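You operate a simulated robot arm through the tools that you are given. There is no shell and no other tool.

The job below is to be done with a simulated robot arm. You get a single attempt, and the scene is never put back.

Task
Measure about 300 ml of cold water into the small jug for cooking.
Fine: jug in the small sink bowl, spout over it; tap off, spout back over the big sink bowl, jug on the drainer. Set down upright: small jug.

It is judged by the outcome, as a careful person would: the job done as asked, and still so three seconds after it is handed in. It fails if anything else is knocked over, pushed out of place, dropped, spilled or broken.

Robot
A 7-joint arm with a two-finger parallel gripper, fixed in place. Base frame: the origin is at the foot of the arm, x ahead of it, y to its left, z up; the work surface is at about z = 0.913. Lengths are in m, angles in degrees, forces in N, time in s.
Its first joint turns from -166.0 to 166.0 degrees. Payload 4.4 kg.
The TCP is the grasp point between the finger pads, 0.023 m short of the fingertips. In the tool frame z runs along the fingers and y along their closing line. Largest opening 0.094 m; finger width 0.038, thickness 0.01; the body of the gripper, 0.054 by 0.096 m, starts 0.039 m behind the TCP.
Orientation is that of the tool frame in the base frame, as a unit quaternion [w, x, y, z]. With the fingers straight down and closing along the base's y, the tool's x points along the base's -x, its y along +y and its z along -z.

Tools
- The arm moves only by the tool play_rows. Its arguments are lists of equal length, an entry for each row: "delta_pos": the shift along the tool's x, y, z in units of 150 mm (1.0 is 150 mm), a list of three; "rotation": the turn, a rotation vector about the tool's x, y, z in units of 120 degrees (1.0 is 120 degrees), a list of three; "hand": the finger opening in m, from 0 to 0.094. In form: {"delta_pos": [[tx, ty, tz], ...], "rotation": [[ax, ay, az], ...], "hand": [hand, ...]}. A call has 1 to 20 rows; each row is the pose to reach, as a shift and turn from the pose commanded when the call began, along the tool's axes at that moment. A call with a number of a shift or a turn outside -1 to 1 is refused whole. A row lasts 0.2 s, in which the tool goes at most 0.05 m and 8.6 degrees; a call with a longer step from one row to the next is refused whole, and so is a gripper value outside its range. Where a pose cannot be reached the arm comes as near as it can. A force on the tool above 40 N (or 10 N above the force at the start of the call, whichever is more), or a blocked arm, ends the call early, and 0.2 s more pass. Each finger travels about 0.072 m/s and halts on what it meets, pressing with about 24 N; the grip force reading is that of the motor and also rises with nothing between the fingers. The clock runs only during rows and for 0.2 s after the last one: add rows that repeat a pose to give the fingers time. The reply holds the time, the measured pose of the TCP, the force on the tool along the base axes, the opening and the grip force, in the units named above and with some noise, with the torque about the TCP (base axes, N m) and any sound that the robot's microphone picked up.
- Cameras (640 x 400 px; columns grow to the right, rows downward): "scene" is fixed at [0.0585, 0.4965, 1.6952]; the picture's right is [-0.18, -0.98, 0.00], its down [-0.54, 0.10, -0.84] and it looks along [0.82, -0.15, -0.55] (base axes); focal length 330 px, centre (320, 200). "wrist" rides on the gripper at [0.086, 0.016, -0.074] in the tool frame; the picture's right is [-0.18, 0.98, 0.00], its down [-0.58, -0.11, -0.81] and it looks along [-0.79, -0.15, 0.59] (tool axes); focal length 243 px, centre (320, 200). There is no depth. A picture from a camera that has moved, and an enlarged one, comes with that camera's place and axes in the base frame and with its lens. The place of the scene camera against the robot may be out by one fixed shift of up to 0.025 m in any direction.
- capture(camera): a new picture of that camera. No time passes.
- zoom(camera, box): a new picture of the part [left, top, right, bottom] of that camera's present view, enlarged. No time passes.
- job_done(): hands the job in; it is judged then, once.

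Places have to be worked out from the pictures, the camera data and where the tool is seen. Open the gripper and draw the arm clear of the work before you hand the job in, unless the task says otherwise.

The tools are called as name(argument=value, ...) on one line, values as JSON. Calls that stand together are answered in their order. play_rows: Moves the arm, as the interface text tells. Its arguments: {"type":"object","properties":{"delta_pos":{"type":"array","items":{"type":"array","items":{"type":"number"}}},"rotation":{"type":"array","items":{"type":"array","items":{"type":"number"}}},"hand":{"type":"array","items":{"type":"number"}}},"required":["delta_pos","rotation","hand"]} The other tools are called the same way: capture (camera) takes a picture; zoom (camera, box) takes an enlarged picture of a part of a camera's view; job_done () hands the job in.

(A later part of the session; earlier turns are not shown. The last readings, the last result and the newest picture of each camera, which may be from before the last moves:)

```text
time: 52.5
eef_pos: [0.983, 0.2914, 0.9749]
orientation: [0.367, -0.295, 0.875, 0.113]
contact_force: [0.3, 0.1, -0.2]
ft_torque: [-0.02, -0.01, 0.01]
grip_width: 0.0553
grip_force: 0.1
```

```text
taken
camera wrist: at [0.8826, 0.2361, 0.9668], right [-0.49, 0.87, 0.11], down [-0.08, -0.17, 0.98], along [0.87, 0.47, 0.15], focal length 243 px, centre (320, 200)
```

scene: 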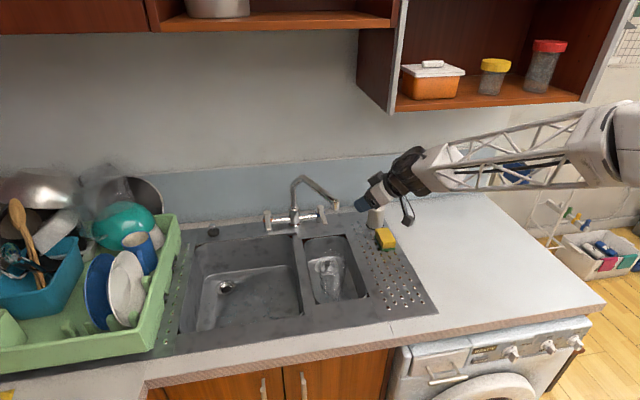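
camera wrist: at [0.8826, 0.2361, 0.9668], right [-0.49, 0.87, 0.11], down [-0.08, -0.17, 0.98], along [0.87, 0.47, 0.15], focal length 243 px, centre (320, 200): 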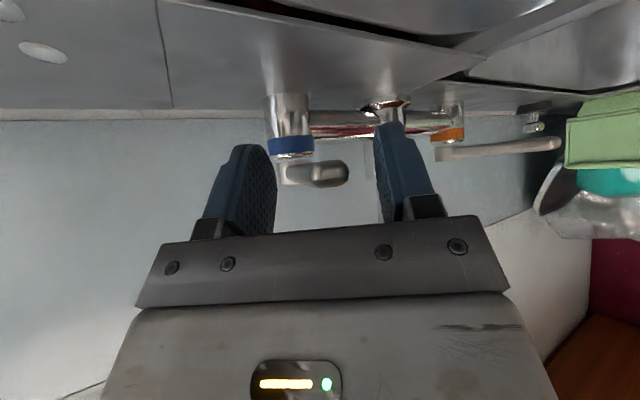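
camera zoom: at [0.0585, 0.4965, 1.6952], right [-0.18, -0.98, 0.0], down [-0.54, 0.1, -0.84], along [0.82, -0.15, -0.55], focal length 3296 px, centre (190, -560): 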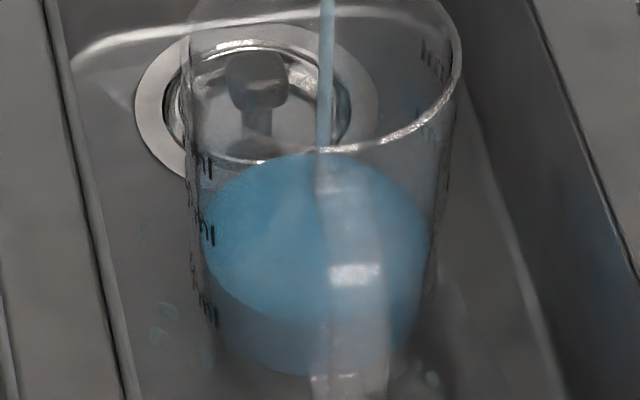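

The level is about 210 ml and the flow a steady 22 ml/s. I'm holding 3.2 s more, then pushing the lever back to its closed stop within the same call.

play_rows(delta_pos=[[0, 0, 0], [0, 0, 0], [0, 0, 0], [0, 0, 0], [0, 0, 0], [0, 0, 0], [0, 0, 0], [0, 0, 0], [0, 0, 0], [0, 0, 0], [0, 0, 0], [0, 0, 0], [0, 0, 0], [0, 0, 0], [0, 0, 0], [0, 0, 0], [-0.02, 0.036, 0.019], [-0.039, 0.072, 0.037], [-0.058, 0.107, 0.055], [-0.061, 0.112, 0.058]], rotation=[[0, 0, 0], [0, 0, 0], [0, 0, 0], [0, 0, 0], [0, 0, 0], [0, 0, 0], [0, 0, 0], [0, 0, 0], [0, 0, 0], [0, 0, 0], [0, 0, 0], [0, 0, 0], [0, 0, 0], [0, 0, 0], [0, 0, 0], [0, 0, 0], [0, 0, 0], [0, 0, 0], [0, 0, 0], [0, 0, 0]], hand=[0.055, 0.055, 0.055, 0.055, 0.055, 0.055, 0.055, 0.055, 0.055, 0.055, 0.055, 0.055, 0.055, 0.055, 0.055, 0.055, 0.055, 0.055, 0.055, 0.055])

zoom(camera="scene", box=[318, 256, 348, 296])

zoom(camera="scene", box=[280, 165, 400, 305])

capture(camera="wrist")

```text
time: 56.7
eef_pos: [0.9813, 0.3123, 0.9744]
orientation: [0.368, -0.295, 0.875, 0.112]
contact_force: [-5.9, -17.0, 1.5]
ft_torque: [-0.04, -0.08, -0.76]
grip_width: 0.0599
grip_force: 5.1
```

```text
10.00 times, centred on (333, 276) of scene
camera zoom: at [0.0585, 0.4965, 1.6952], right [-0.18, -0.98, 0.0], down [-0.54, 0.1, -0.84], along [0.82, -0.15, -0.55], focal length 3296 px, centre (190, -560)
```

zoom: 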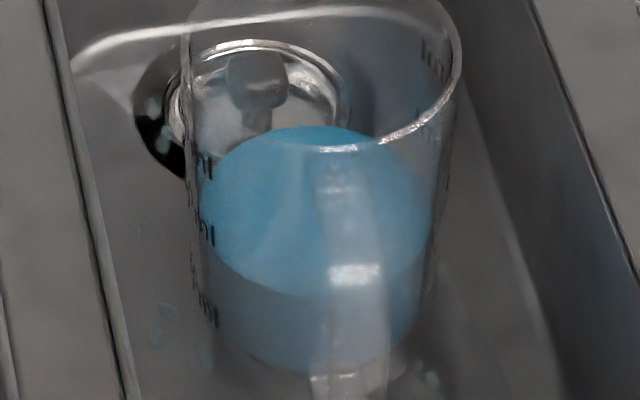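

```text
2.86 times, centred on (340, 235) of scene
camera zoom: at [0.0585, 0.4965, 1.6952], right [-0.18, -0.98, 0.0], down [-0.54, 0.1, -0.84], along [0.82, -0.15, -0.55], focal length 942 px, centre (263, 100)
```

zoom: 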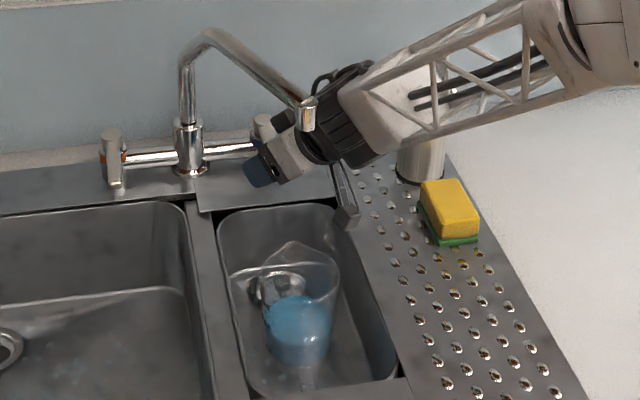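

```text
taken
camera wrist: at [0.8821, 0.2567, 0.9671], right [-0.49, 0.87, 0.11], down [-0.08, -0.17, 0.98], along [0.87, 0.47, 0.15], focal length 243 px, centre (320, 200)
```

wrist: 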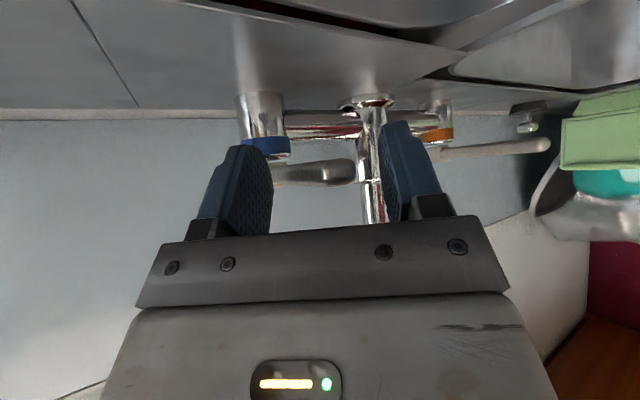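

The tap is off with the lever back at its stop, and the level is close to the middle (300 ml) mark. I'm easing off the lever, backing out along the fingers, and then checking the level more closely.

play_rows(delta_pos=[[0.012, -0.022, -0.012], [0.012, -0.022, -0.15], [0.012, -0.022, -0.35], [0.012, -0.022, -0.55], [0.012, -0.022, -0.75]], rotation=[[0, 0, 0], [0, 0, 0], [0, 0, 0], [0, 0, 0], [0, 0, 0]], hand=[0.055, 0.055, 0.055, 0.055, 0.055])

capture(camera="wrist")

zoom(camera="scene", box=[280, 165, 400, 305])

zoom(camera="scene", box=[318, 256, 348, 296])

```text
time: 57.9
eef_pos: [0.9174, 0.2647, 1.0553]
orientation: [0.367, -0.295, 0.875, 0.113]
contact_force: [-0.5, 0.0, -0.8]
ft_torque: [0.06, -0.04, 0.0]
grip_width: 0.055
grip_force: 0.1
```

```text
taken
camera wrist: at [0.817, 0.2085, 1.0479], right [-0.49, 0.87, 0.11], down [-0.08, -0.17, 0.98], along [0.87, 0.47, 0.15], focal length 243 px, centre (320, 200)
```

wrist: 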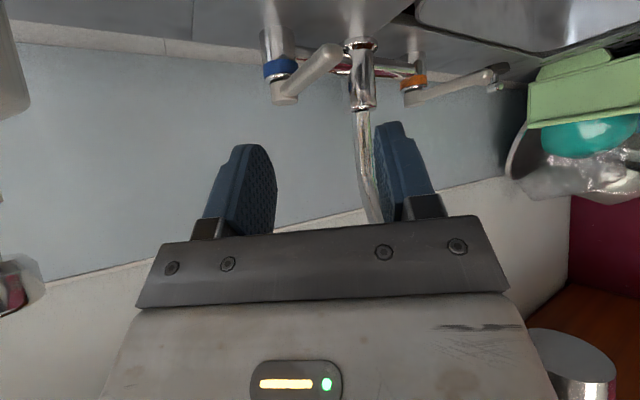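

```text
2.86 times, centred on (340, 235) of scene
camera zoom: at [0.0585, 0.4965, 1.6952], right [-0.18, -0.98, 0.0], down [-0.54, 0.1, -0.84], along [0.82, -0.15, -0.55], focal length 942 px, centre (263, 100)
```

zoom: 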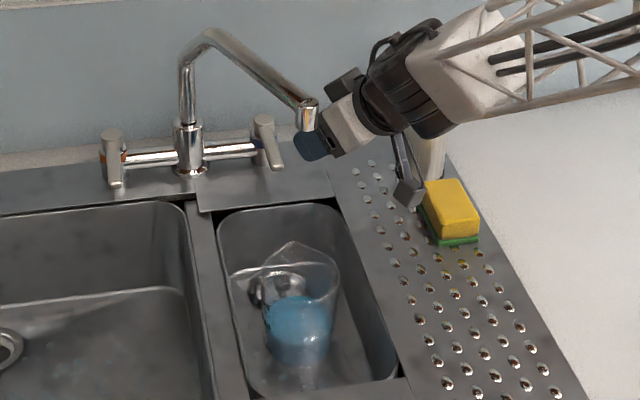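

```text
10.00 times, centred on (333, 276) of scene
camera zoom: at [0.0585, 0.4965, 1.6952], right [-0.18, -0.98, 0.0], down [-0.54, 0.1, -0.84], along [0.82, -0.15, -0.55], focal length 3296 px, centre (190, -560)
```

zoom: 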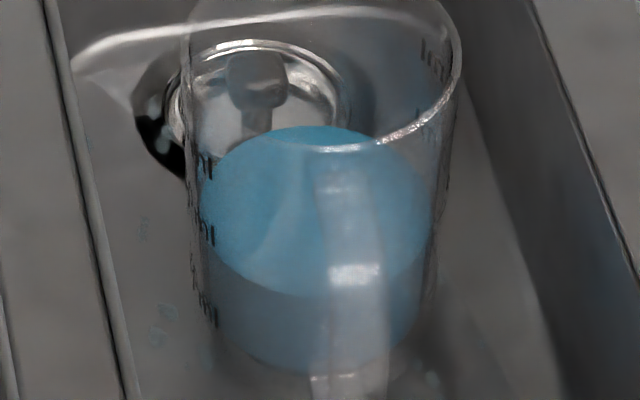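

The water is off and nothing is dripping outside. I'm retreating to the right and back to a tool-down pose so the wrist camera can read the jug's level.

play_rows(delta_pos=[[0.039, 0.01, -0.163], [0.078, 0.03, -0.327], [0.118, 0.06, -0.49], [0.157, 0.09, -0.653], [0.196, 0.12, -0.817], [0.235, 0.147, -0.98]], rotation=[[0, 0.0625, 0], [0, 0.125, 0], [0, 0.1875, 0], [0, 0.25, 0], [0, 0.3125, 0], [0, 0.375, 0]], hand=[0.055, 0.055, 0.055, 0.055, 0.055, 0.055])

capture(camera="wrist")

capture(camera="scene")

```text
time: 59.3
eef_pos: [0.8492, 0.2302, 1.0558]
orientation: [0.196, -0.311, 0.928, 0.061]
contact_force: [-1.7, -0.4, 3.5]
ft_torque: [-0.03, -0.06, -0.03]
grip_width: 0.055
grip_force: 0.1
out of reach, approached as far as the arm can: row 3, 4, 5, 6
```

```text
taken
camera wrist: at [0.7536, 0.1767, 1.091], right [-0.46, 0.89, 0.07], down [0.23, 0.05, 0.97], along [0.86, 0.46, -0.22], focal length 243 px, centre (320, 200)
```

wrist: 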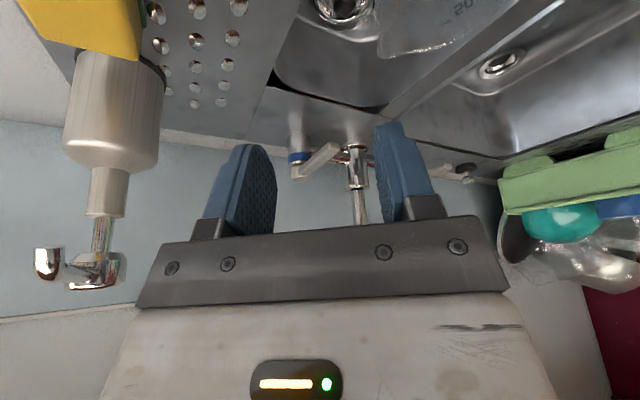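

```text
taken
```

scene: 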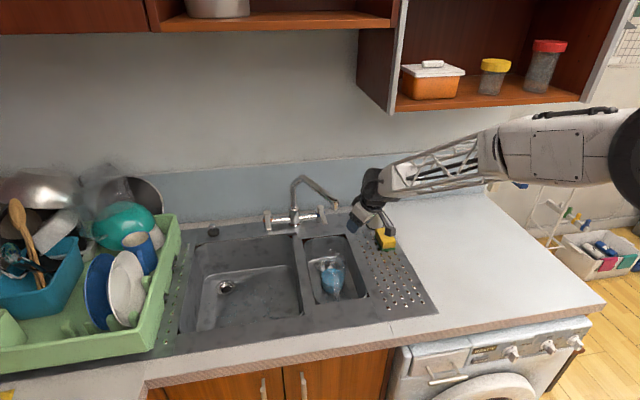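

The arm got there only partly, with tilt now about 23°, but part of the jug shows at the top of the wrist view. I'm zooming there.

zoom(camera="wrist", box=[370, 0, 530, 70])

zoom(camera="scene", box=[330, 150, 430, 260])

```text
4.00 times, centred on (450, 35) of wrist
camera zoom: at [0.7536, 0.1767, 1.091], right [-0.46, 0.89, 0.07], down [0.23, 0.05, 0.97], along [0.86, 0.46, -0.22], focal length 970 px, centre (-200, 860)
```

zoom: 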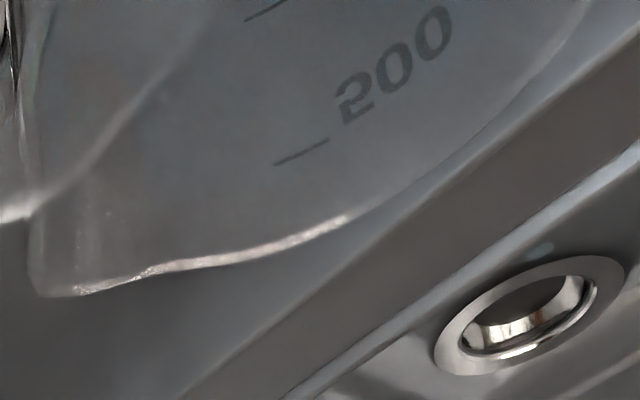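

```text
3.64 times, centred on (380, 205) of scene
camera zoom: at [0.0585, 0.4965, 1.6952], right [-0.18, -0.98, 0.0], down [-0.54, 0.1, -0.84], along [0.82, -0.15, -0.55], focal length 1198 px, centre (102, 182)
```

zoom: 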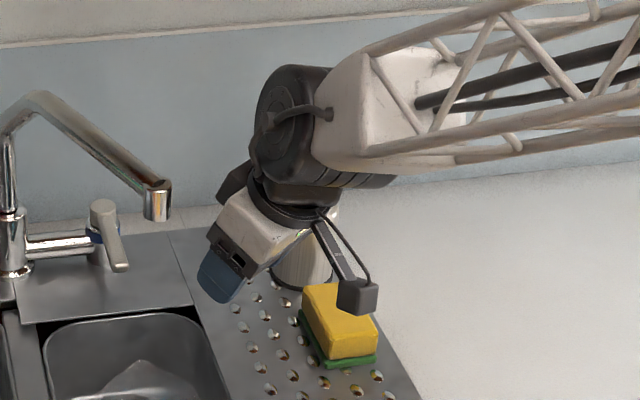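

The top mark reads 500 (seen flipped through the glass) and the ticks are 200 ml apart. The surface sits right at the middle 300 ml mark, so the amount is good. Next I'm moving back from the tap and turning to prepare to push the spout back over the big bowl.

play_rows(delta_pos=[[0.093, 0.111, -0.159], [0.187, 0.222, -0.317], [0.28, 0.334, -0.476], [0.374, 0.445, -0.634], [0.467, 0.556, -0.793]], rotation=[[0.024, 0.0005, 0.055], [0.048, 0.001, 0.11], [0.072, 0.0016, 0.165], [0.0965, 0.002, 0.22], [0.1206, 0.0027, 0.2748]], hand=[0.04, 0.02, 0.0, 0.0, 0.0])

capture(camera="wrist")

capture(camera="scene")

```text
time: 60.5
eef_pos: [0.766, 0.236, 1.0304]
orientation: [0.217, -0.2, 0.953, 0.073]
contact_force: [-0.6, -0.6, -0.1]
ft_torque: [0.0, -0.01, -0.03]
grip_width: 0.0
grip_force: 23.8
out of reach, approached as far as the arm can: row 1, 2, 3, 4, 5
```

```text
taken
camera wrist: at [0.6595, 0.2033, 1.0607], right [-0.25, 0.96, 0.13], down [0.21, -0.08, 0.97], along [0.94, 0.28, -0.19], focal length 243 px, centre (320, 200)
```

wrist: 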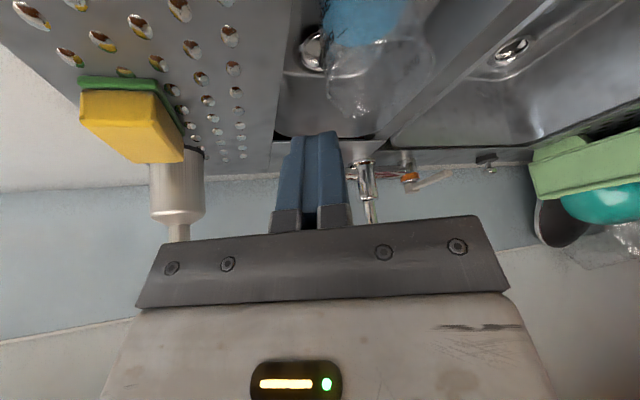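

```text
taken
```

scene: 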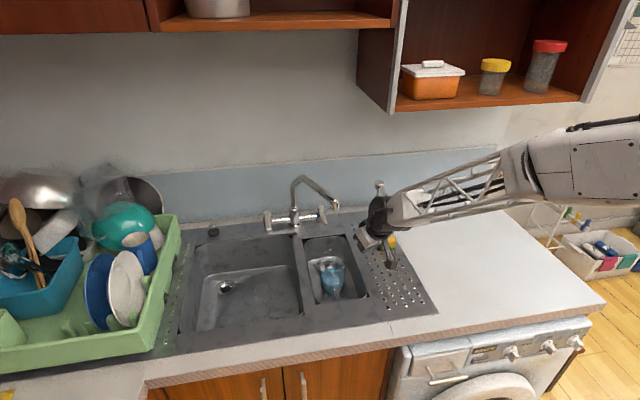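

The arm ran into some joint limit and ended up lower than asked, clear of everything at (0.766, 0.236, 1.03). I'll try a plain upward move to see what is reachable.

play_rows(delta_pos=[[-0.079, 0.009, -0.16], [-0.157, 0.019, -0.32], [-0.236, 0.028, -0.478]], rotation=[[0, 0, 0], [0, 0, 0], [0, 0, 0]], hand=[0, 0, 0])

capture(camera="scene")

```text
time: 61.3
eef_pos: [0.755, 0.2307, 1.0521]
orientation: [0.218, -0.201, 0.952, 0.076]
contact_force: [0.2, 0.0, 0.3]
ft_torque: [0.02, -0.01, 0.0]
grip_width: 0.0
grip_force: 24.2
out of reach, approached as far as the arm can: row 1, 2, 3
```

```text
taken
```

scene: 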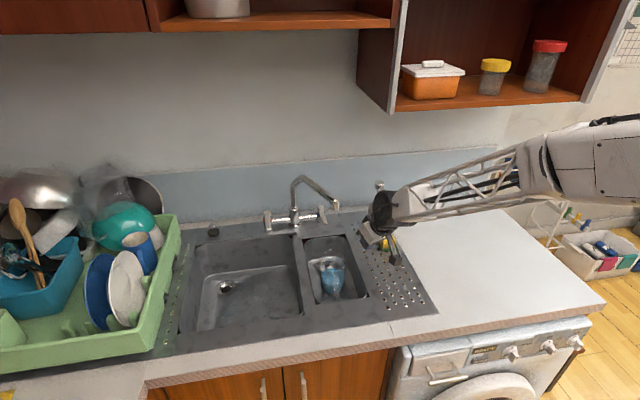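

I'm still limited when going up with this tilt. At 45° tilt these heights were reachable earlier, so I'll tilt forward again while moving up and back.

play_rows(delta_pos=[[-0.03, 0.0, -0.1], [-0.06, 0.0, -0.2], [-0.1, 0.0, -0.3], [-0.14, 0.0, -0.4]], rotation=[[0, -0.05, 0], [0, -0.1, 0], [0, -0.15, 0], [0, -0.2, 0]], hand=[0, 0, 0, 0])

capture(camera="scene")

```text
time: 62.3
eef_pos: [0.7505, 0.2218, 1.1122]
orientation: [0.412, -0.182, 0.886, 0.111]
contact_force: [0.0, -0.5, -0.5]
ft_torque: [0.01, 0.02, 0.0]
grip_width: 0.0
grip_force: 24.0
```

```text
taken
```

scene: 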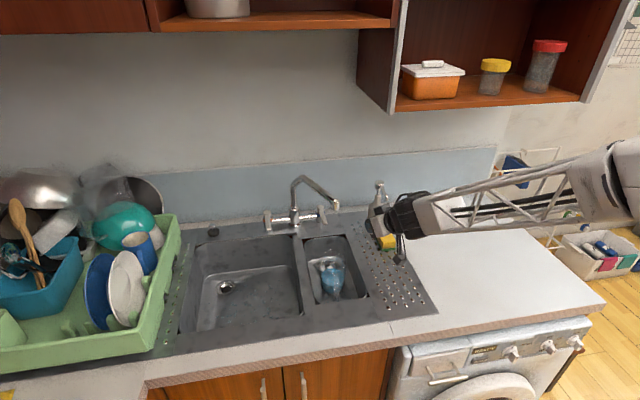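

Reachable again. I'm yawing to point straight ahead at z ≈ 1.14, right of and short of the nozzle.

play_rows(delta_pos=[[-0.036, 0.07, -0.025], [-0.072, 0.14, -0.05], [-0.107, 0.21, -0.075], [-0.143, 0.28, -0.1]], rotation=[[0.043, -0.0026, 0.036], [0.0865, -0.005, 0.0715], [0.13, -0.008, 0.107], [0.173, -0.0105, 0.143]], hand=[0, 0, 0, 0])

capture(camera="wrist")

zoom(camera="scene", box=[270, 165, 430, 305])

```text
time: 63.3
eef_pos: [0.7356, 0.2623, 1.1435]
orientation: [0.426, 0.032, 0.904, 0.014]
contact_force: [-0.9, 0.6, 0.3]
ft_torque: [-0.03, -0.01, 0.0]
grip_width: 0.0
grip_force: 24.3
```

```text
taken
camera wrist: at [0.6253, 0.2844, 1.1277], right [0.16, 0.97, 0.19], down [-0.26, -0.15, 0.96], along [0.95, -0.2, 0.22], focal length 243 px, centre (320, 200)
```

wrist: 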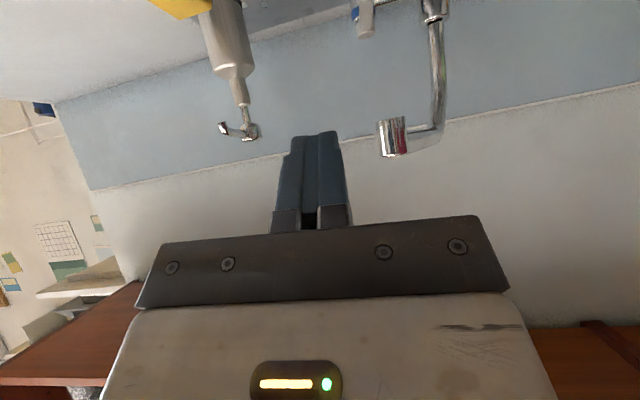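

```text
2.86 times, centred on (350, 235) of scene
camera zoom: at [0.0585, 0.4965, 1.6952], right [-0.18, -0.98, 0.0], down [-0.54, 0.1, -0.84], along [0.82, -0.15, -0.55], focal length 942 px, centre (234, 100)
```

zoom: 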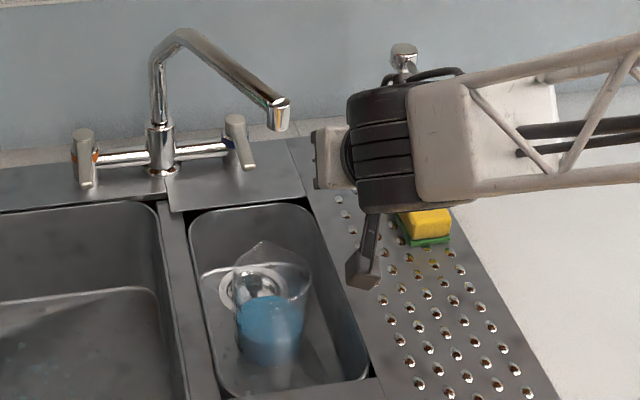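

The nozzle is at (0.838, 0.309), with the lever closed and the jug fine. I'm advancing along the nozzle's right side.

play_rows(delta_pos=[[-0.137, 0.032, 0.163], [-0.274, 0.063, 0.326], [-0.411, 0.095, 0.489]], rotation=[[0, 0, 0], [0, 0, 0], [0, 0, 0]], hand=[0, 0, 0])

capture(camera="wrist")

```text
time: 64.1
eef_pos: [0.8351, 0.2716, 1.1455]
orientation: [0.425, 0.031, 0.905, 0.014]
contact_force: [-0.4, 0.3, 0.4]
ft_torque: [0.02, -0.02, -0.02]
grip_width: 0.0
grip_force: 24.3
```

```text
taken
camera wrist: at [0.7243, 0.2938, 1.1296], right [0.16, 0.97, 0.19], down [-0.26, -0.15, 0.96], along [0.95, -0.2, 0.22], focal length 243 px, centre (320, 200)
```

wrist: 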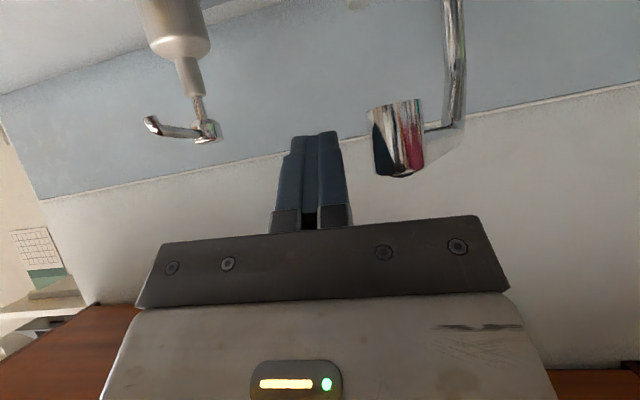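

The fingers sit right of the nozzle with a small gap. I'm pushing in +y along the arc, back towards the big bowl.

play_rows(delta_pos=[[0.031, 0.087, -0.031], [0.078, 0.231, -0.075], [0.115, 0.362, -0.109], [0.143, 0.494, -0.131], [0.163, 0.633, -0.145], [0.177, 0.769, -0.151], [0.183, 0.906, -0.146]], rotation=[[0, 0, 0], [0, 0, 0], [0, 0, 0], [0, 0, 0], [0, 0, 0], [0, 0, 0], [0, 0, 0]], hand=[0, 0, 0, 0, 0, 0, 0])

capture(camera="wrist")

capture(camera="scene")

```text
time: 65.7
eef_pos: [0.8049, 0.4098, 1.1439]
orientation: [0.425, 0.031, 0.904, 0.013]
contact_force: [-0.2, 0.9, -0.1]
ft_torque: [-0.06, 0.0, -0.01]
grip_width: 0.0
grip_force: 24.1
```

```text
taken
camera wrist: at [0.6938, 0.4316, 1.1275], right [0.16, 0.97, 0.19], down [-0.26, -0.15, 0.96], along [0.95, -0.2, 0.22], focal length 243 px, centre (320, 200)
```

wrist: 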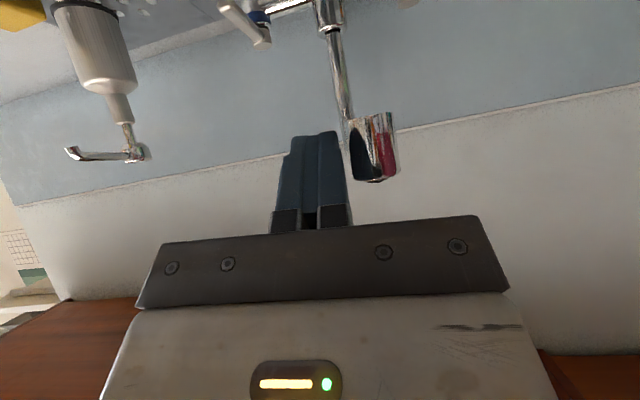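

```text
taken
```

scene: 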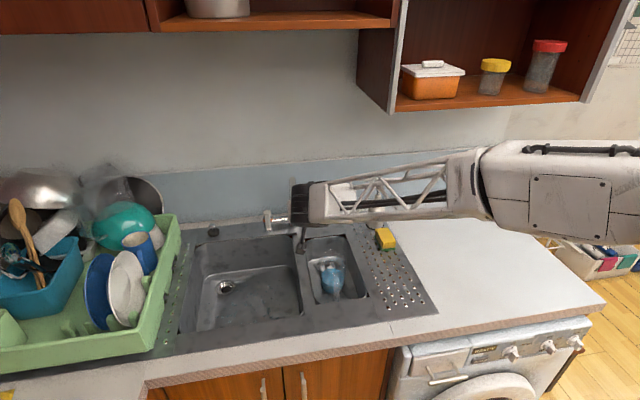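

The spout is past the divider. I'm continuing the arc until it is well over the big bowl.

play_rows(delta_pos=[[-0.01, 0.136, 0.023], [-0.021, 0.27, 0.048], [-0.037, 0.405, 0.078], [-0.065, 0.528, 0.122], [-0.095, 0.643, 0.168], [-0.13, 0.746, 0.22], [-0.161, 0.829, 0.263]], rotation=[[0, 0, 0], [0, 0, 0], [0, 0, 0], [0, 0, 0], [0, 0, 0], [0, 0, 0], [0, 0, 0]], hand=[0, 0, 0, 0, 0, 0, 0])

capture(camera="wrist")

capture(camera="scene")

```text
time: 67.3
eef_pos: [0.8559, 0.532, 1.1428]
orientation: [0.426, 0.031, 0.904, 0.013]
contact_force: [-0.1, 0.5, 1.4]
ft_torque: [-0.01, 0.0, 0.0]
grip_width: 0.0003
grip_force: 24.0
```

```text
taken
camera wrist: at [0.7448, 0.5547, 1.1275], right [0.16, 0.97, 0.19], down [-0.26, -0.15, 0.96], along [0.95, -0.2, 0.22], focal length 243 px, centre (320, 200)
```

wrist: 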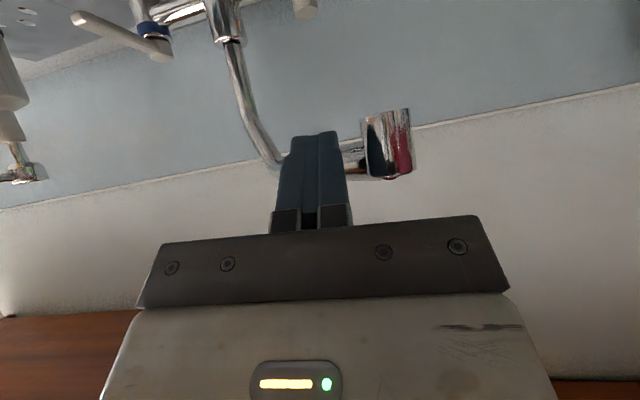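

```text
taken
```

scene: 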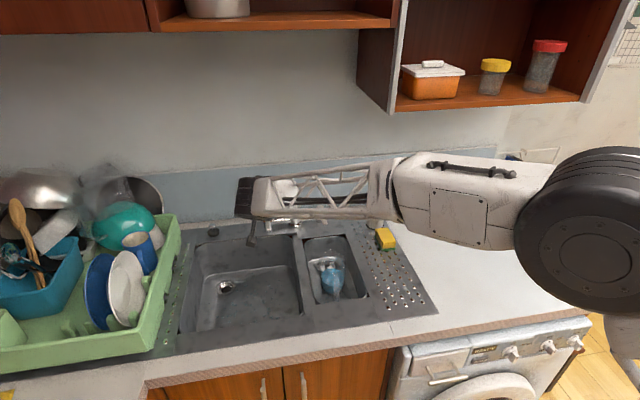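

The spout is back over the big bowl with its nozzle near (0.875, 0.57). I'm backing straight out and rising.

play_rows(delta_pos=[[0.0, -0.06, 0.0], [0.17, -0.073, -0.2], [0.338, -0.085, -0.41], [0.507, -0.097, -0.617]], rotation=[[0, 0, 0], [0, 0, 0], [0, 0, 0], [0, 0, 0]], hand=[0, 0, 0, 0])

play_rows(delta_pos=[[-0.19, -0.1, -0.16], [-0.38, -0.2, -0.32], [-0.57, -0.3, -0.48], [-0.77, -0.4, -0.636]], rotation=[[0, 0, 0], [0, 0, 0], [0, 0, 0], [0, 0, 0]], hand=[0, 0, 0, 0])

capture(camera="scene")

```text
time: 68.3
eef_pos: [0.7381, 0.5235, 1.1431]
orientation: [0.426, 0.031, 0.904, 0.013]
contact_force: [0.1, 0.9, -1.1]
ft_torque: [-0.01, -0.04, -0.02]
grip_width: 0.0
grip_force: 24.1
```

```text
time: 69.3
eef_pos: [0.7341, 0.4548, 1.2881]
orientation: [0.425, 0.031, 0.905, 0.014]
contact_force: [0.2, 0.1, -0.9]
ft_torque: [-0.02, -0.05, -0.01]
grip_width: 0.0
grip_force: 23.6
```

```text
taken
```

scene: 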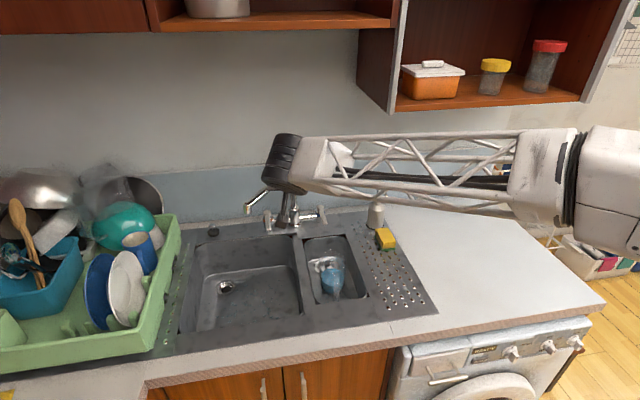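

I'm rotating back to tool-down with the earlier grasp yaw and moving to view the jug in the small bowl.

play_rows(delta_pos=[[0.126, -0.124, -0.013], [0.251, -0.247, -0.025], [0.377, -0.371, -0.038], [0.502, -0.494, -0.051], [0.628, -0.618, -0.064], [0.753, -0.741, -0.076], [0.879, -0.865, -0.089]], rotation=[[0.0039, 0.06, -0.0006], [0.0077, 0.12, -0.0011], [0.0116, 0.18, -0.0017], [0.0154, 0.24, -0.0023], [0.0193, 0.3, -0.0029], [0.0231, 0.36, -0.0034], [0.027, 0.4196, -0.004]], hand=[0.01, 0.02, 0.03, 0.04, 0.05, 0.06, 0.06])

capture(camera="wrist")

capture(camera="scene")

```text
time: 70.9
eef_pos: [0.6326, 0.3334, 1.1901]
orientation: [-0.001, 0.029, 1.0, 0.0]
contact_force: [0.5, 0.0, -1.1]
ft_torque: [0.05, -0.03, -0.03]
grip_width: 0.0601
grip_force: 0.0
```

```text
taken
camera wrist: at [0.5487, 0.3545, 1.2676], right [0.24, 0.97, 0.0], down [0.58, -0.14, 0.81], along [0.78, -0.2, -0.59], focal length 243 px, centre (320, 200)
```

wrist: 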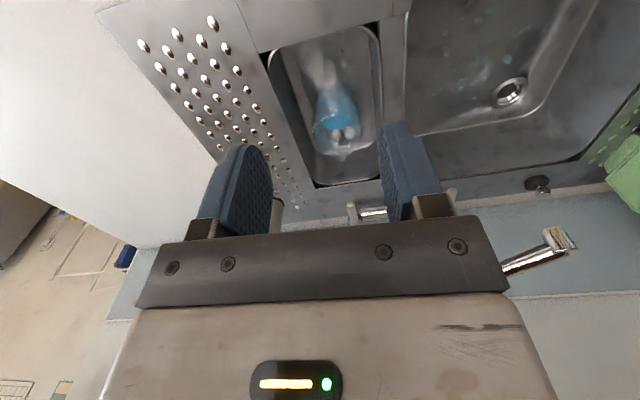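

```text
taken
```

scene: 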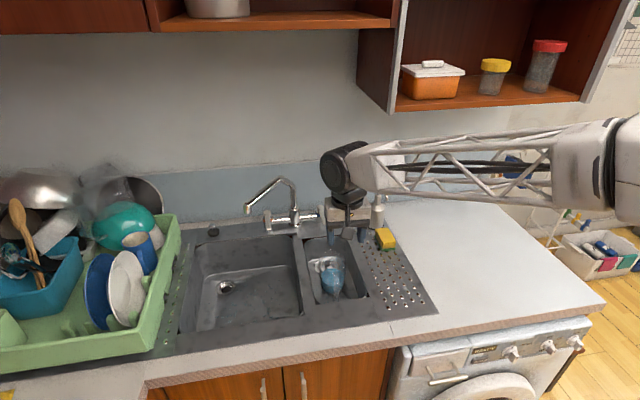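

zoom(camera="wrist", box=[280, 40, 390, 170])

zoom(camera="scene", box=[300, 240, 370, 310])

```text
3.08 times, centred on (335, 105) of wrist
camera zoom: at [0.5487, 0.3545, 1.2676], right [0.24, 0.97, 0.0], down [0.58, -0.14, 0.81], along [0.78, -0.2, -0.59], focal length 746 px, centre (274, 492)
```

zoom: 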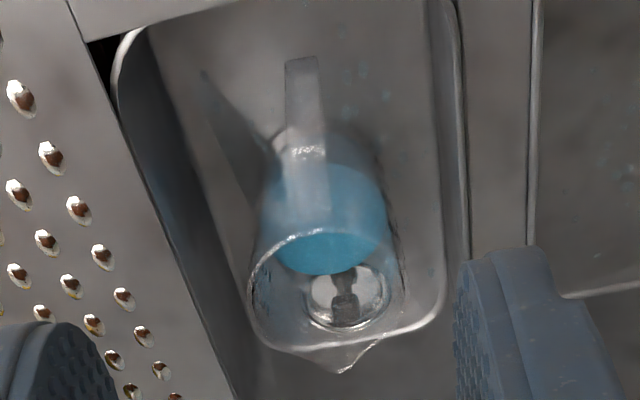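

```text
5.71 times, centred on (335, 275) of scene
camera zoom: at [0.0585, 0.4965, 1.6952], right [-0.18, -0.98, 0.0], down [-0.54, 0.1, -0.84], along [0.82, -0.15, -0.55], focal length 1883 px, centre (234, -229)
```

zoom: 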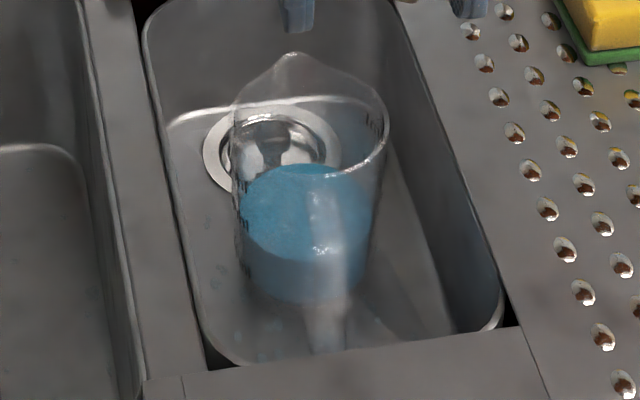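

The jug's handle is where I left it, at about (0.735, 0.320). I'm moving above the handle and starting down with open fingers.

play_rows(delta_pos=[[-0.27, -0.01, 0.13], [-0.54, -0.02, 0.26], [-0.806, -0.031, 0.4], [-0.806, -0.031, 0.65], [-0.806, -0.031, 0.9]], rotation=[[0, 0, 0], [0, 0, 0], [0, 0, 0], [0, 0, 0], [0, 0, 0]], hand=[0.06, 0.06, 0.06, 0.06, 0.06])

capture(camera="wrist")

zoom(camera="scene", box=[280, 200, 400, 310])

```text
time: 72.1
eef_pos: [0.7526, 0.3212, 1.0573]
orientation: [0.0, 0.031, 1.0, -0.001]
contact_force: [0.2, 0.5, 0.7]
ft_torque: [0.0, 0.0, 0.02]
grip_width: 0.0599
grip_force: 0.1
```

```text
taken
camera wrist: at [0.6692, 0.3426, 1.1342], right [0.24, 0.97, 0.0], down [0.57, -0.14, 0.81], along [0.78, -0.2, -0.59], focal length 243 px, centre (320, 200)
```

wrist: 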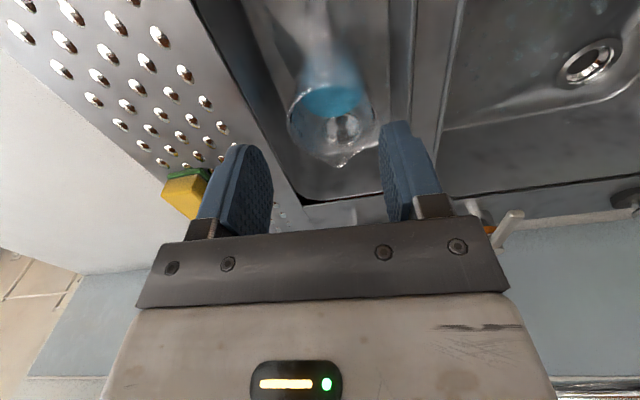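

```text
3.64 times, centred on (340, 255) of scene
camera zoom: at [0.0585, 0.4965, 1.6952], right [-0.18, -0.98, 0.0], down [-0.54, 0.1, -0.84], along [0.82, -0.15, -0.55], focal length 1198 px, centre (247, 0)
```

zoom: 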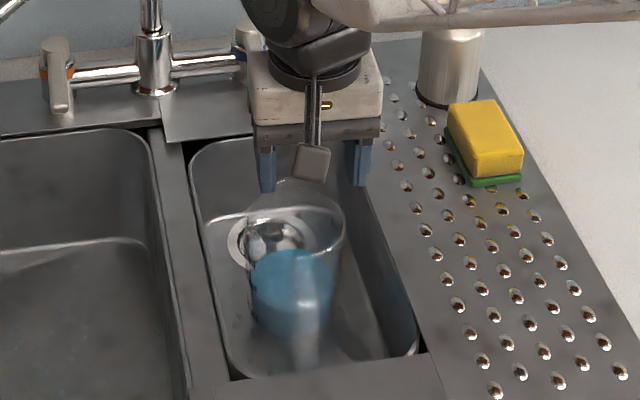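

Aligned. I'm descending around the handle.

play_rows(delta_pos=[[0, 0, 0.17], [0, 0, 0.34], [0, 0, 0.5], [0, 0, 0.667]], rotation=[[0, 0, 0], [0, 0, 0], [0, 0, 0], [0, 0, 0]], hand=[0.055, 0.055, 0.055, 0.055])

capture(camera="wrist")

```text
time: 73.1
eef_pos: [0.7555, 0.3229, 0.9568]
orientation: [0.0, 0.031, 1.0, -0.001]
contact_force: [0.6, 0.2, 0.0]
ft_torque: [-0.02, 0.0, -0.02]
grip_width: 0.055
grip_force: 0.0
```

```text
taken
camera wrist: at [0.6706, 0.3436, 1.0326], right [0.24, 0.97, 0.0], down [0.57, -0.14, 0.81], along [0.78, -0.2, -0.59], focal length 243 px, centre (320, 200)
```

wrist: 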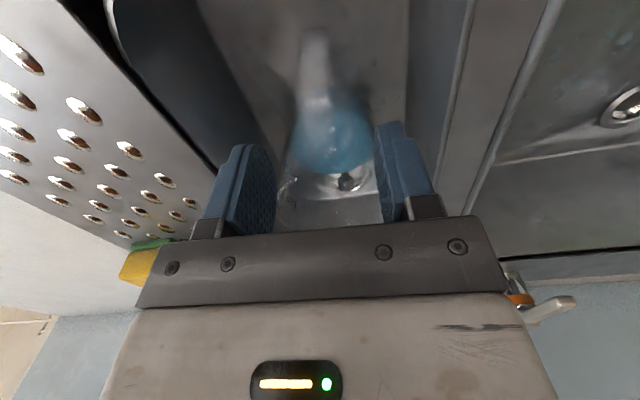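

The handle is centred. I'm descending the final 6 cm, shifting back 3 mm to keep off the jug wall, then closing.

play_rows(delta_pos=[[0.02, 0, 0.1], [0.02, 0, 0.2], [0.02, 0, 0.3], [0.02, 0, 0.39]], rotation=[[0, 0, 0], [0, 0, 0], [0, 0, 0], [0, 0, 0]], hand=[0.055, 0.055, 0.055, 0.055])

capture(camera="wrist")

```text
time: 74.1
eef_pos: [0.7504, 0.3231, 0.8964]
orientation: [0.0, 0.03, 1.0, -0.001]
contact_force: [-0.2, -0.2, 0.3]
ft_torque: [-0.02, 0.04, -0.01]
grip_width: 0.055
grip_force: 0.1
```

```text
taken
camera wrist: at [0.6662, 0.3428, 0.9721], right [0.24, 0.97, 0.0], down [0.57, -0.14, 0.81], along [0.78, -0.2, -0.59], focal length 243 px, centre (320, 200)
```

wrist: 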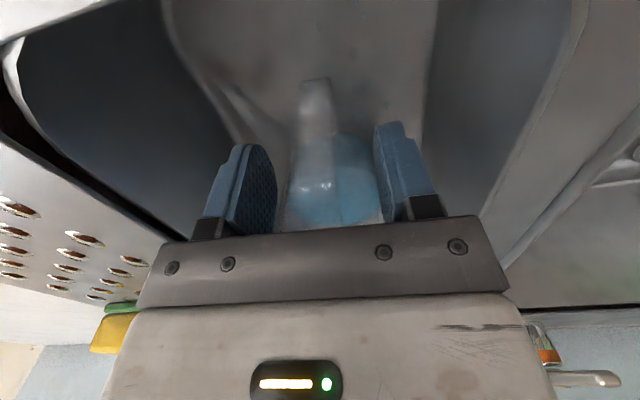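

Fingers are around the handle. I'm closing firmly with a 2.5 mm y-correction.

play_rows(delta_pos=[[0, -0.015, 0], [0, -0.015, 0], [0, -0.015, 0], [0, -0.015, 0], [0, -0.015, 0], [0, -0.015, 0]], rotation=[[0, 0, 0], [0, 0, 0], [0, 0, 0], [0, 0, 0], [0, 0, 0], [0, 0, 0]], hand=[0.045, 0.035, 0.025, 0.0, 0.0, 0.0])

capture(camera="wrist")

```text
time: 75.5
eef_pos: [0.7503, 0.3199, 0.8974]
orientation: [0.0, 0.031, 1.0, 0.0]
contact_force: [0.4, 1.4, 0.7]
ft_torque: [0.25, -0.04, 0.1]
grip_width: 0.0176
grip_force: 23.8
```

```text
taken
camera wrist: at [0.6657, 0.3408, 0.973], right [0.24, 0.97, 0.0], down [0.57, -0.14, 0.81], along [0.78, -0.2, -0.59], focal length 243 px, centre (320, 200)
```

wrist: 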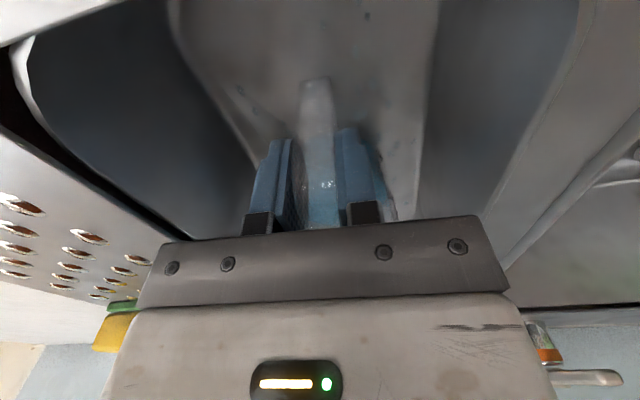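

Gripped at 17.6 mm. I'm lifting slowly by 3 cm, then checking tilt and load.

play_rows(delta_pos=[[0, 0, -0.02], [0, 0, -0.05], [0, 0, -0.09], [0, 0, -0.14], [0, 0, -0.2]], rotation=[[0, 0, 0], [0, 0, 0], [0, 0, 0], [0, 0, 0], [0, 0, 0]], hand=[0, 0, 0, 0, 0])

capture(camera="wrist")

zoom(camera="scene", box=[280, 200, 400, 310])

```text
time: 76.7
eef_pos: [0.7515, 0.3189, 0.9266]
orientation: [0.0, 0.03, 1.0, -0.001]
contact_force: [-0.3, 1.1, -5.0]
ft_torque: [0.03, 0.25, -0.01]
grip_width: 0.0182
grip_force: 24.1
```

```text
taken
camera wrist: at [0.6662, 0.3401, 1.0041], right [0.24, 0.97, 0.0], down [0.57, -0.14, 0.81], along [0.78, -0.2, -0.59], focal length 243 px, centre (320, 200)
```

wrist: 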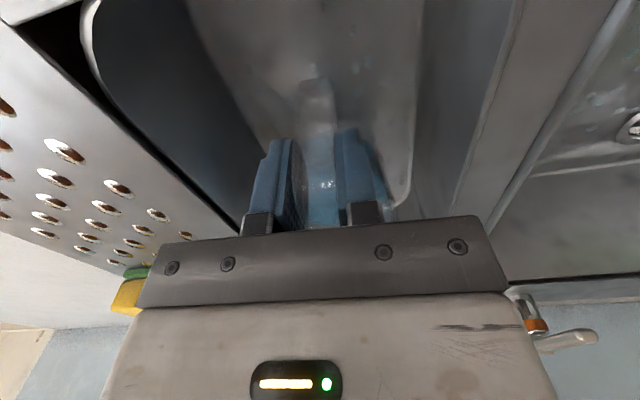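

```text
3.64 times, centred on (340, 255) of scene
camera zoom: at [0.0585, 0.4965, 1.6952], right [-0.18, -0.98, 0.0], down [-0.54, 0.1, -0.84], along [0.82, -0.15, -0.55], focal length 1198 px, centre (247, 0)
```

zoom: 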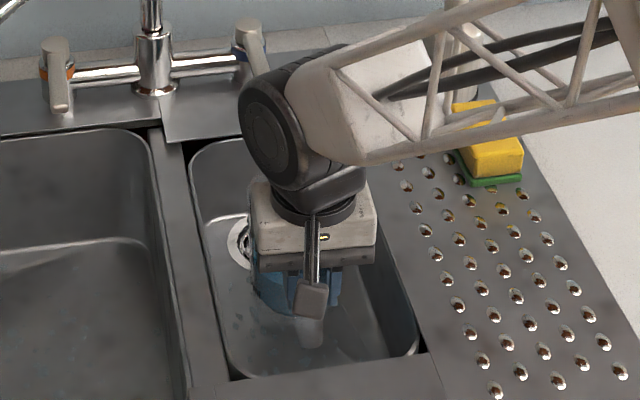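

The jug is lifted level without slip, at about 5 N load. I'm lifting clear of the bowl.

play_rows(delta_pos=[[0, 0, -0.12], [0, 0, -0.28], [0, 0, -0.46], [0, 0, -0.64], [0, 0, -0.82], [0, 0, -0.95], [0, 0, -1.0]], rotation=[[0, 0, 0], [0, 0, 0], [0, 0, 0], [0, 0, 0], [0, 0, 0], [0, 0, 0], [0, 0, 0]], hand=[0, 0, 0, 0, 0, 0, 0])

play_rows(delta_pos=[[0, 0, 0]], rotation=[[0, 0, 0]], hand=[0])

play_rows(delta_pos=[[0, 0, 0]], rotation=[[0, 0, 0]], hand=[0])

play_rows(delta_pos=[[0, 0, 0]], rotation=[[0, 0, 0]], hand=[0])

capture(camera="scene")

capture(camera="wrist")

zoom(camera="scene", box=[300, 170, 380, 260])

```text
time: 78.3
eef_pos: [0.75, 0.3193, 1.0752]
orientation: [-0.001, 0.031, 1.0, -0.001]
contact_force: [-0.7, -0.4, -5.0]
ft_torque: [-0.02, 0.23, -0.02]
grip_width: 0.0177
grip_force: 23.8
```

```text
time: 78.7
eef_pos: [0.7502, 0.3192, 1.0764]
orientation: [-0.001, 0.03, 1.0, -0.001]
contact_force: [-0.5, -0.2, -3.0]
ft_torque: [0.03, 0.23, 0.0]
grip_width: 0.018
grip_force: 24.0
```

```text
time: 79.1
eef_pos: [0.7507, 0.3199, 1.076]
orientation: [-0.001, 0.031, 1.0, -0.001]
contact_force: [-0.3, -0.5, -3.6]
ft_torque: [-0.02, 0.21, 0.02]
grip_width: 0.0179
grip_force: 23.6
```

```text
time: 79.5
eef_pos: [0.7514, 0.3202, 1.0751]
orientation: [0.0, 0.031, 1.0, -0.001]
contact_force: [0.4, -0.1, -2.8]
ft_torque: [0.02, 0.23, 0.02]
grip_width: 0.0179
grip_force: 24.4
```

```text
taken
```

scene: 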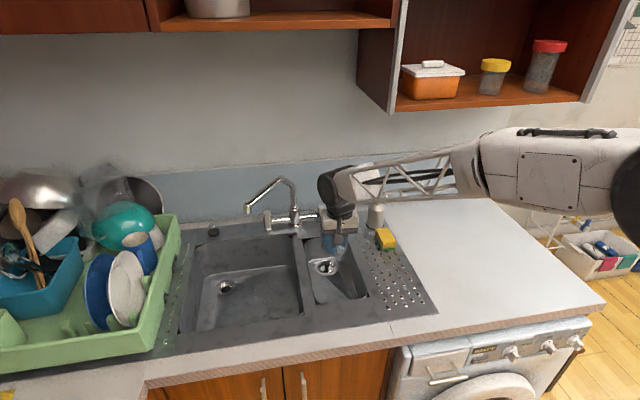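

```text
taken
camera wrist: at [0.6668, 0.3406, 1.152], right [0.24, 0.97, 0.0], down [0.57, -0.14, 0.81], along [0.78, -0.2, -0.59], focal length 243 px, centre (320, 200)
```

wrist: 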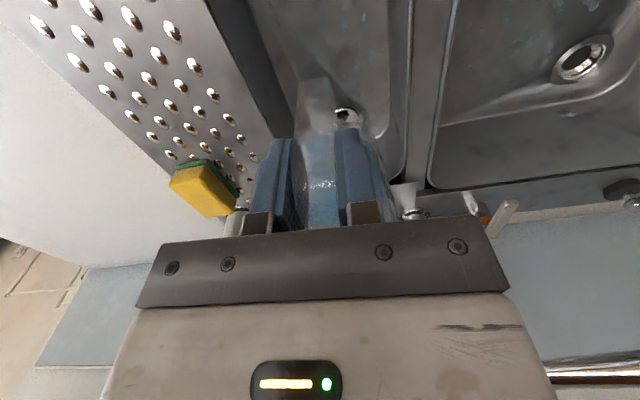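

```text
4.44 times, centred on (340, 215) of scene
camera zoom: at [0.0585, 0.4965, 1.6952], right [-0.18, -0.98, 0.0], down [-0.54, 0.1, -0.84], along [0.82, -0.15, -0.55], focal length 1465 px, centre (231, 133)
```

zoom: 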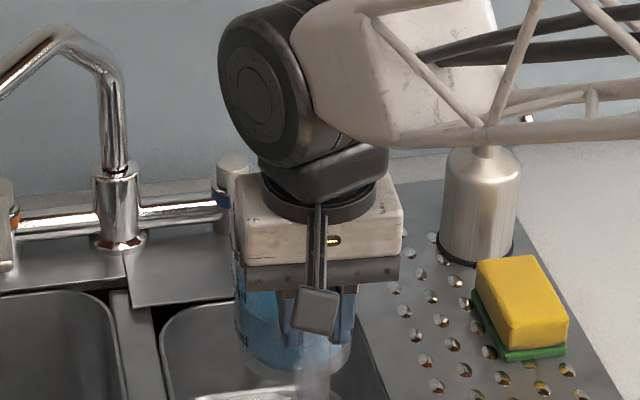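

The force and torque readings suggest perhaps somewhat less than 300 g of water, so I want a closer look at the level against the marks before leaving the sink.

zoom(camera="scene", box=[318, 212, 354, 260])

play_rows(delta_pos=[[0, 0, 0]], rotation=[[0, 0, 0]], hand=[0])

play_rows(delta_pos=[[0, 0, 0]], rotation=[[0, 0, 0]], hand=[0])

play_rows(delta_pos=[[0, 0, 0]], rotation=[[0, 0, 0]], hand=[0])

play_rows(delta_pos=[[0, 0, 0]], rotation=[[0, 0, 0]], hand=[0])

play_rows(delta_pos=[[0, 0, 0]], rotation=[[0, 0, 0]], hand=[0])

play_rows(delta_pos=[[0, 0, 0]], rotation=[[0, 0, 0]], hand=[0])

```text
8.33 times, centred on (336, 236) of scene
camera zoom: at [0.0585, 0.4965, 1.6952], right [-0.18, -0.98, 0.0], down [-0.54, 0.1, -0.84], along [0.82, -0.15, -0.55], focal length 2746 px, centre (187, -100)
```

zoom: 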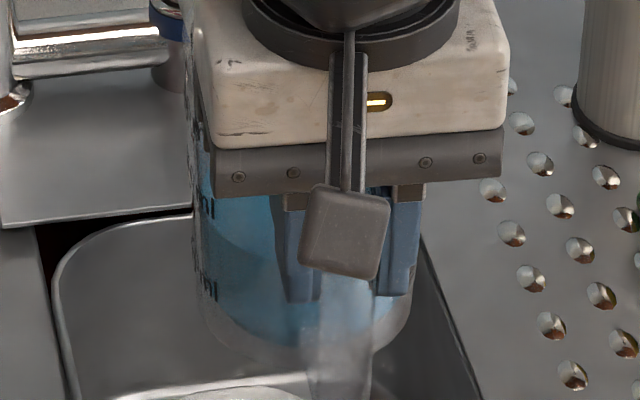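

```text
time: 79.9
eef_pos: [0.7516, 0.3189, 1.0748]
orientation: [-0.001, 0.031, 1.0, 0.0]
contact_force: [-0.6, 1.0, -3.9]
ft_torque: [0.01, 0.22, -0.03]
grip_width: 0.018
grip_force: 24.0
```

```text
time: 80.3
eef_pos: [0.7504, 0.3186, 1.0765]
orientation: [-0.001, 0.031, 1.0, -0.001]
contact_force: [-0.1, -0.5, -3.9]
ft_torque: [0.02, 0.16, -0.01]
grip_width: 0.018
grip_force: 23.9
```

```text
time: 80.7
eef_pos: [0.7514, 0.3196, 1.0759]
orientation: [-0.001, 0.029, 1.0, -0.001]
contact_force: [-0.5, 0.1, -3.5]
ft_torque: [-0.01, 0.2, 0.02]
grip_width: 0.018
grip_force: 23.7
```

```text
time: 81.1
eef_pos: [0.7508, 0.319, 1.0756]
orientation: [-0.001, 0.031, 1.0, 0.0]
contact_force: [-0.4, 0.3, -3.7]
ft_torque: [0.01, 0.24, 0.0]
grip_width: 0.0178
grip_force: 24.0
```

```text
time: 81.5
eef_pos: [0.7518, 0.3197, 1.0748]
orientation: [-0.001, 0.03, 1.0, -0.001]
contact_force: [0.0, 0.0, -2.9]
ft_torque: [0.03, 0.23, -0.05]
grip_width: 0.0178
grip_force: 24.3
```

```text
time: 81.9
eef_pos: [0.7508, 0.3194, 1.0738]
orientation: [-0.001, 0.031, 1.0, 0.0]
contact_force: [0.6, 0.1, -3.4]
ft_torque: [0.0, 0.21, 0.0]
grip_width: 0.018
grip_force: 23.8
```

Averaged readings point to maybe 200–220 g, so I'm not certain which volumes the marks stand for. I'll turn the jug (kept over the sink) so its printed scale faces the scene camera and read it properly.

play_rows(delta_pos=[[-0.034, -0.056, -0.06], [-0.068, -0.111, -0.12], [-0.102, -0.167, -0.18], [-0.137, -0.222, -0.24], [-0.171, -0.278, -0.3], [-0.205, -0.333, -0.36], [-0.239, -0.389, -0.42], [-0.273, -0.444, -0.48]], rotation=[[0, 0, -0.0625], [0, 0, -0.125], [0, 0, -0.1875], [0, 0, -0.25], [0, 0, -0.3125], [0, 0, -0.375], [0, 0, -0.4375], [0, 0, -0.5]], hand=[0, 0, 0, 0, 0, 0, 0, 0])

capture(camera="scene")

zoom(camera="scene", box=[310, 180, 380, 260])

```text
time: 83.7
eef_pos: [0.787, 0.25, 1.1487]
orientation: [-0.001, -0.476, 0.88, 0.0]
contact_force: [-0.7, 0.0, -3.5]
ft_torque: [-0.18, 0.12, 0.01]
grip_width: 0.0179
grip_force: 24.6
```

```text
taken
```

scene: 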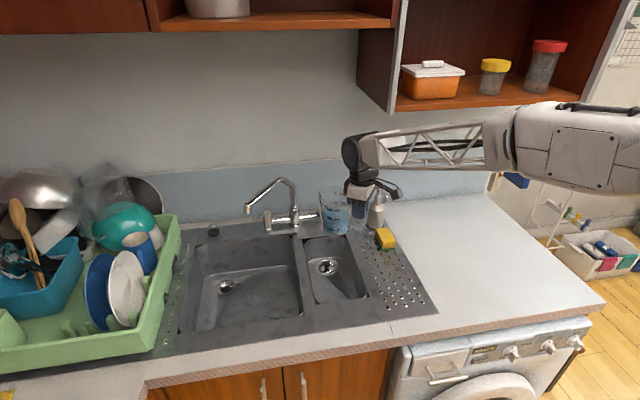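

```text
5.00 times, centred on (345, 220) of scene
camera zoom: at [0.0585, 0.4965, 1.6952], right [-0.18, -0.98, 0.0], down [-0.54, 0.1, -0.84], along [0.82, -0.15, -0.55], focal length 1648 px, centre (195, 100)
```

zoom: 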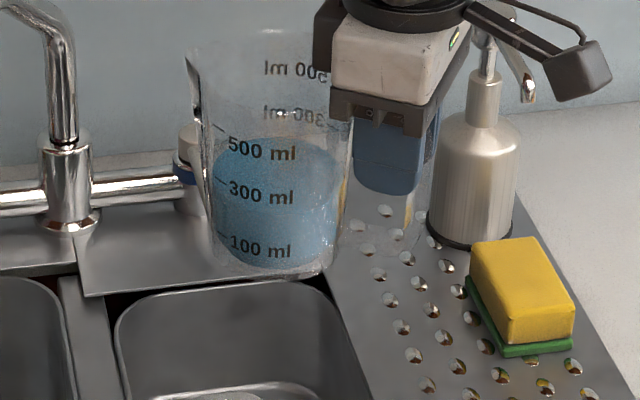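

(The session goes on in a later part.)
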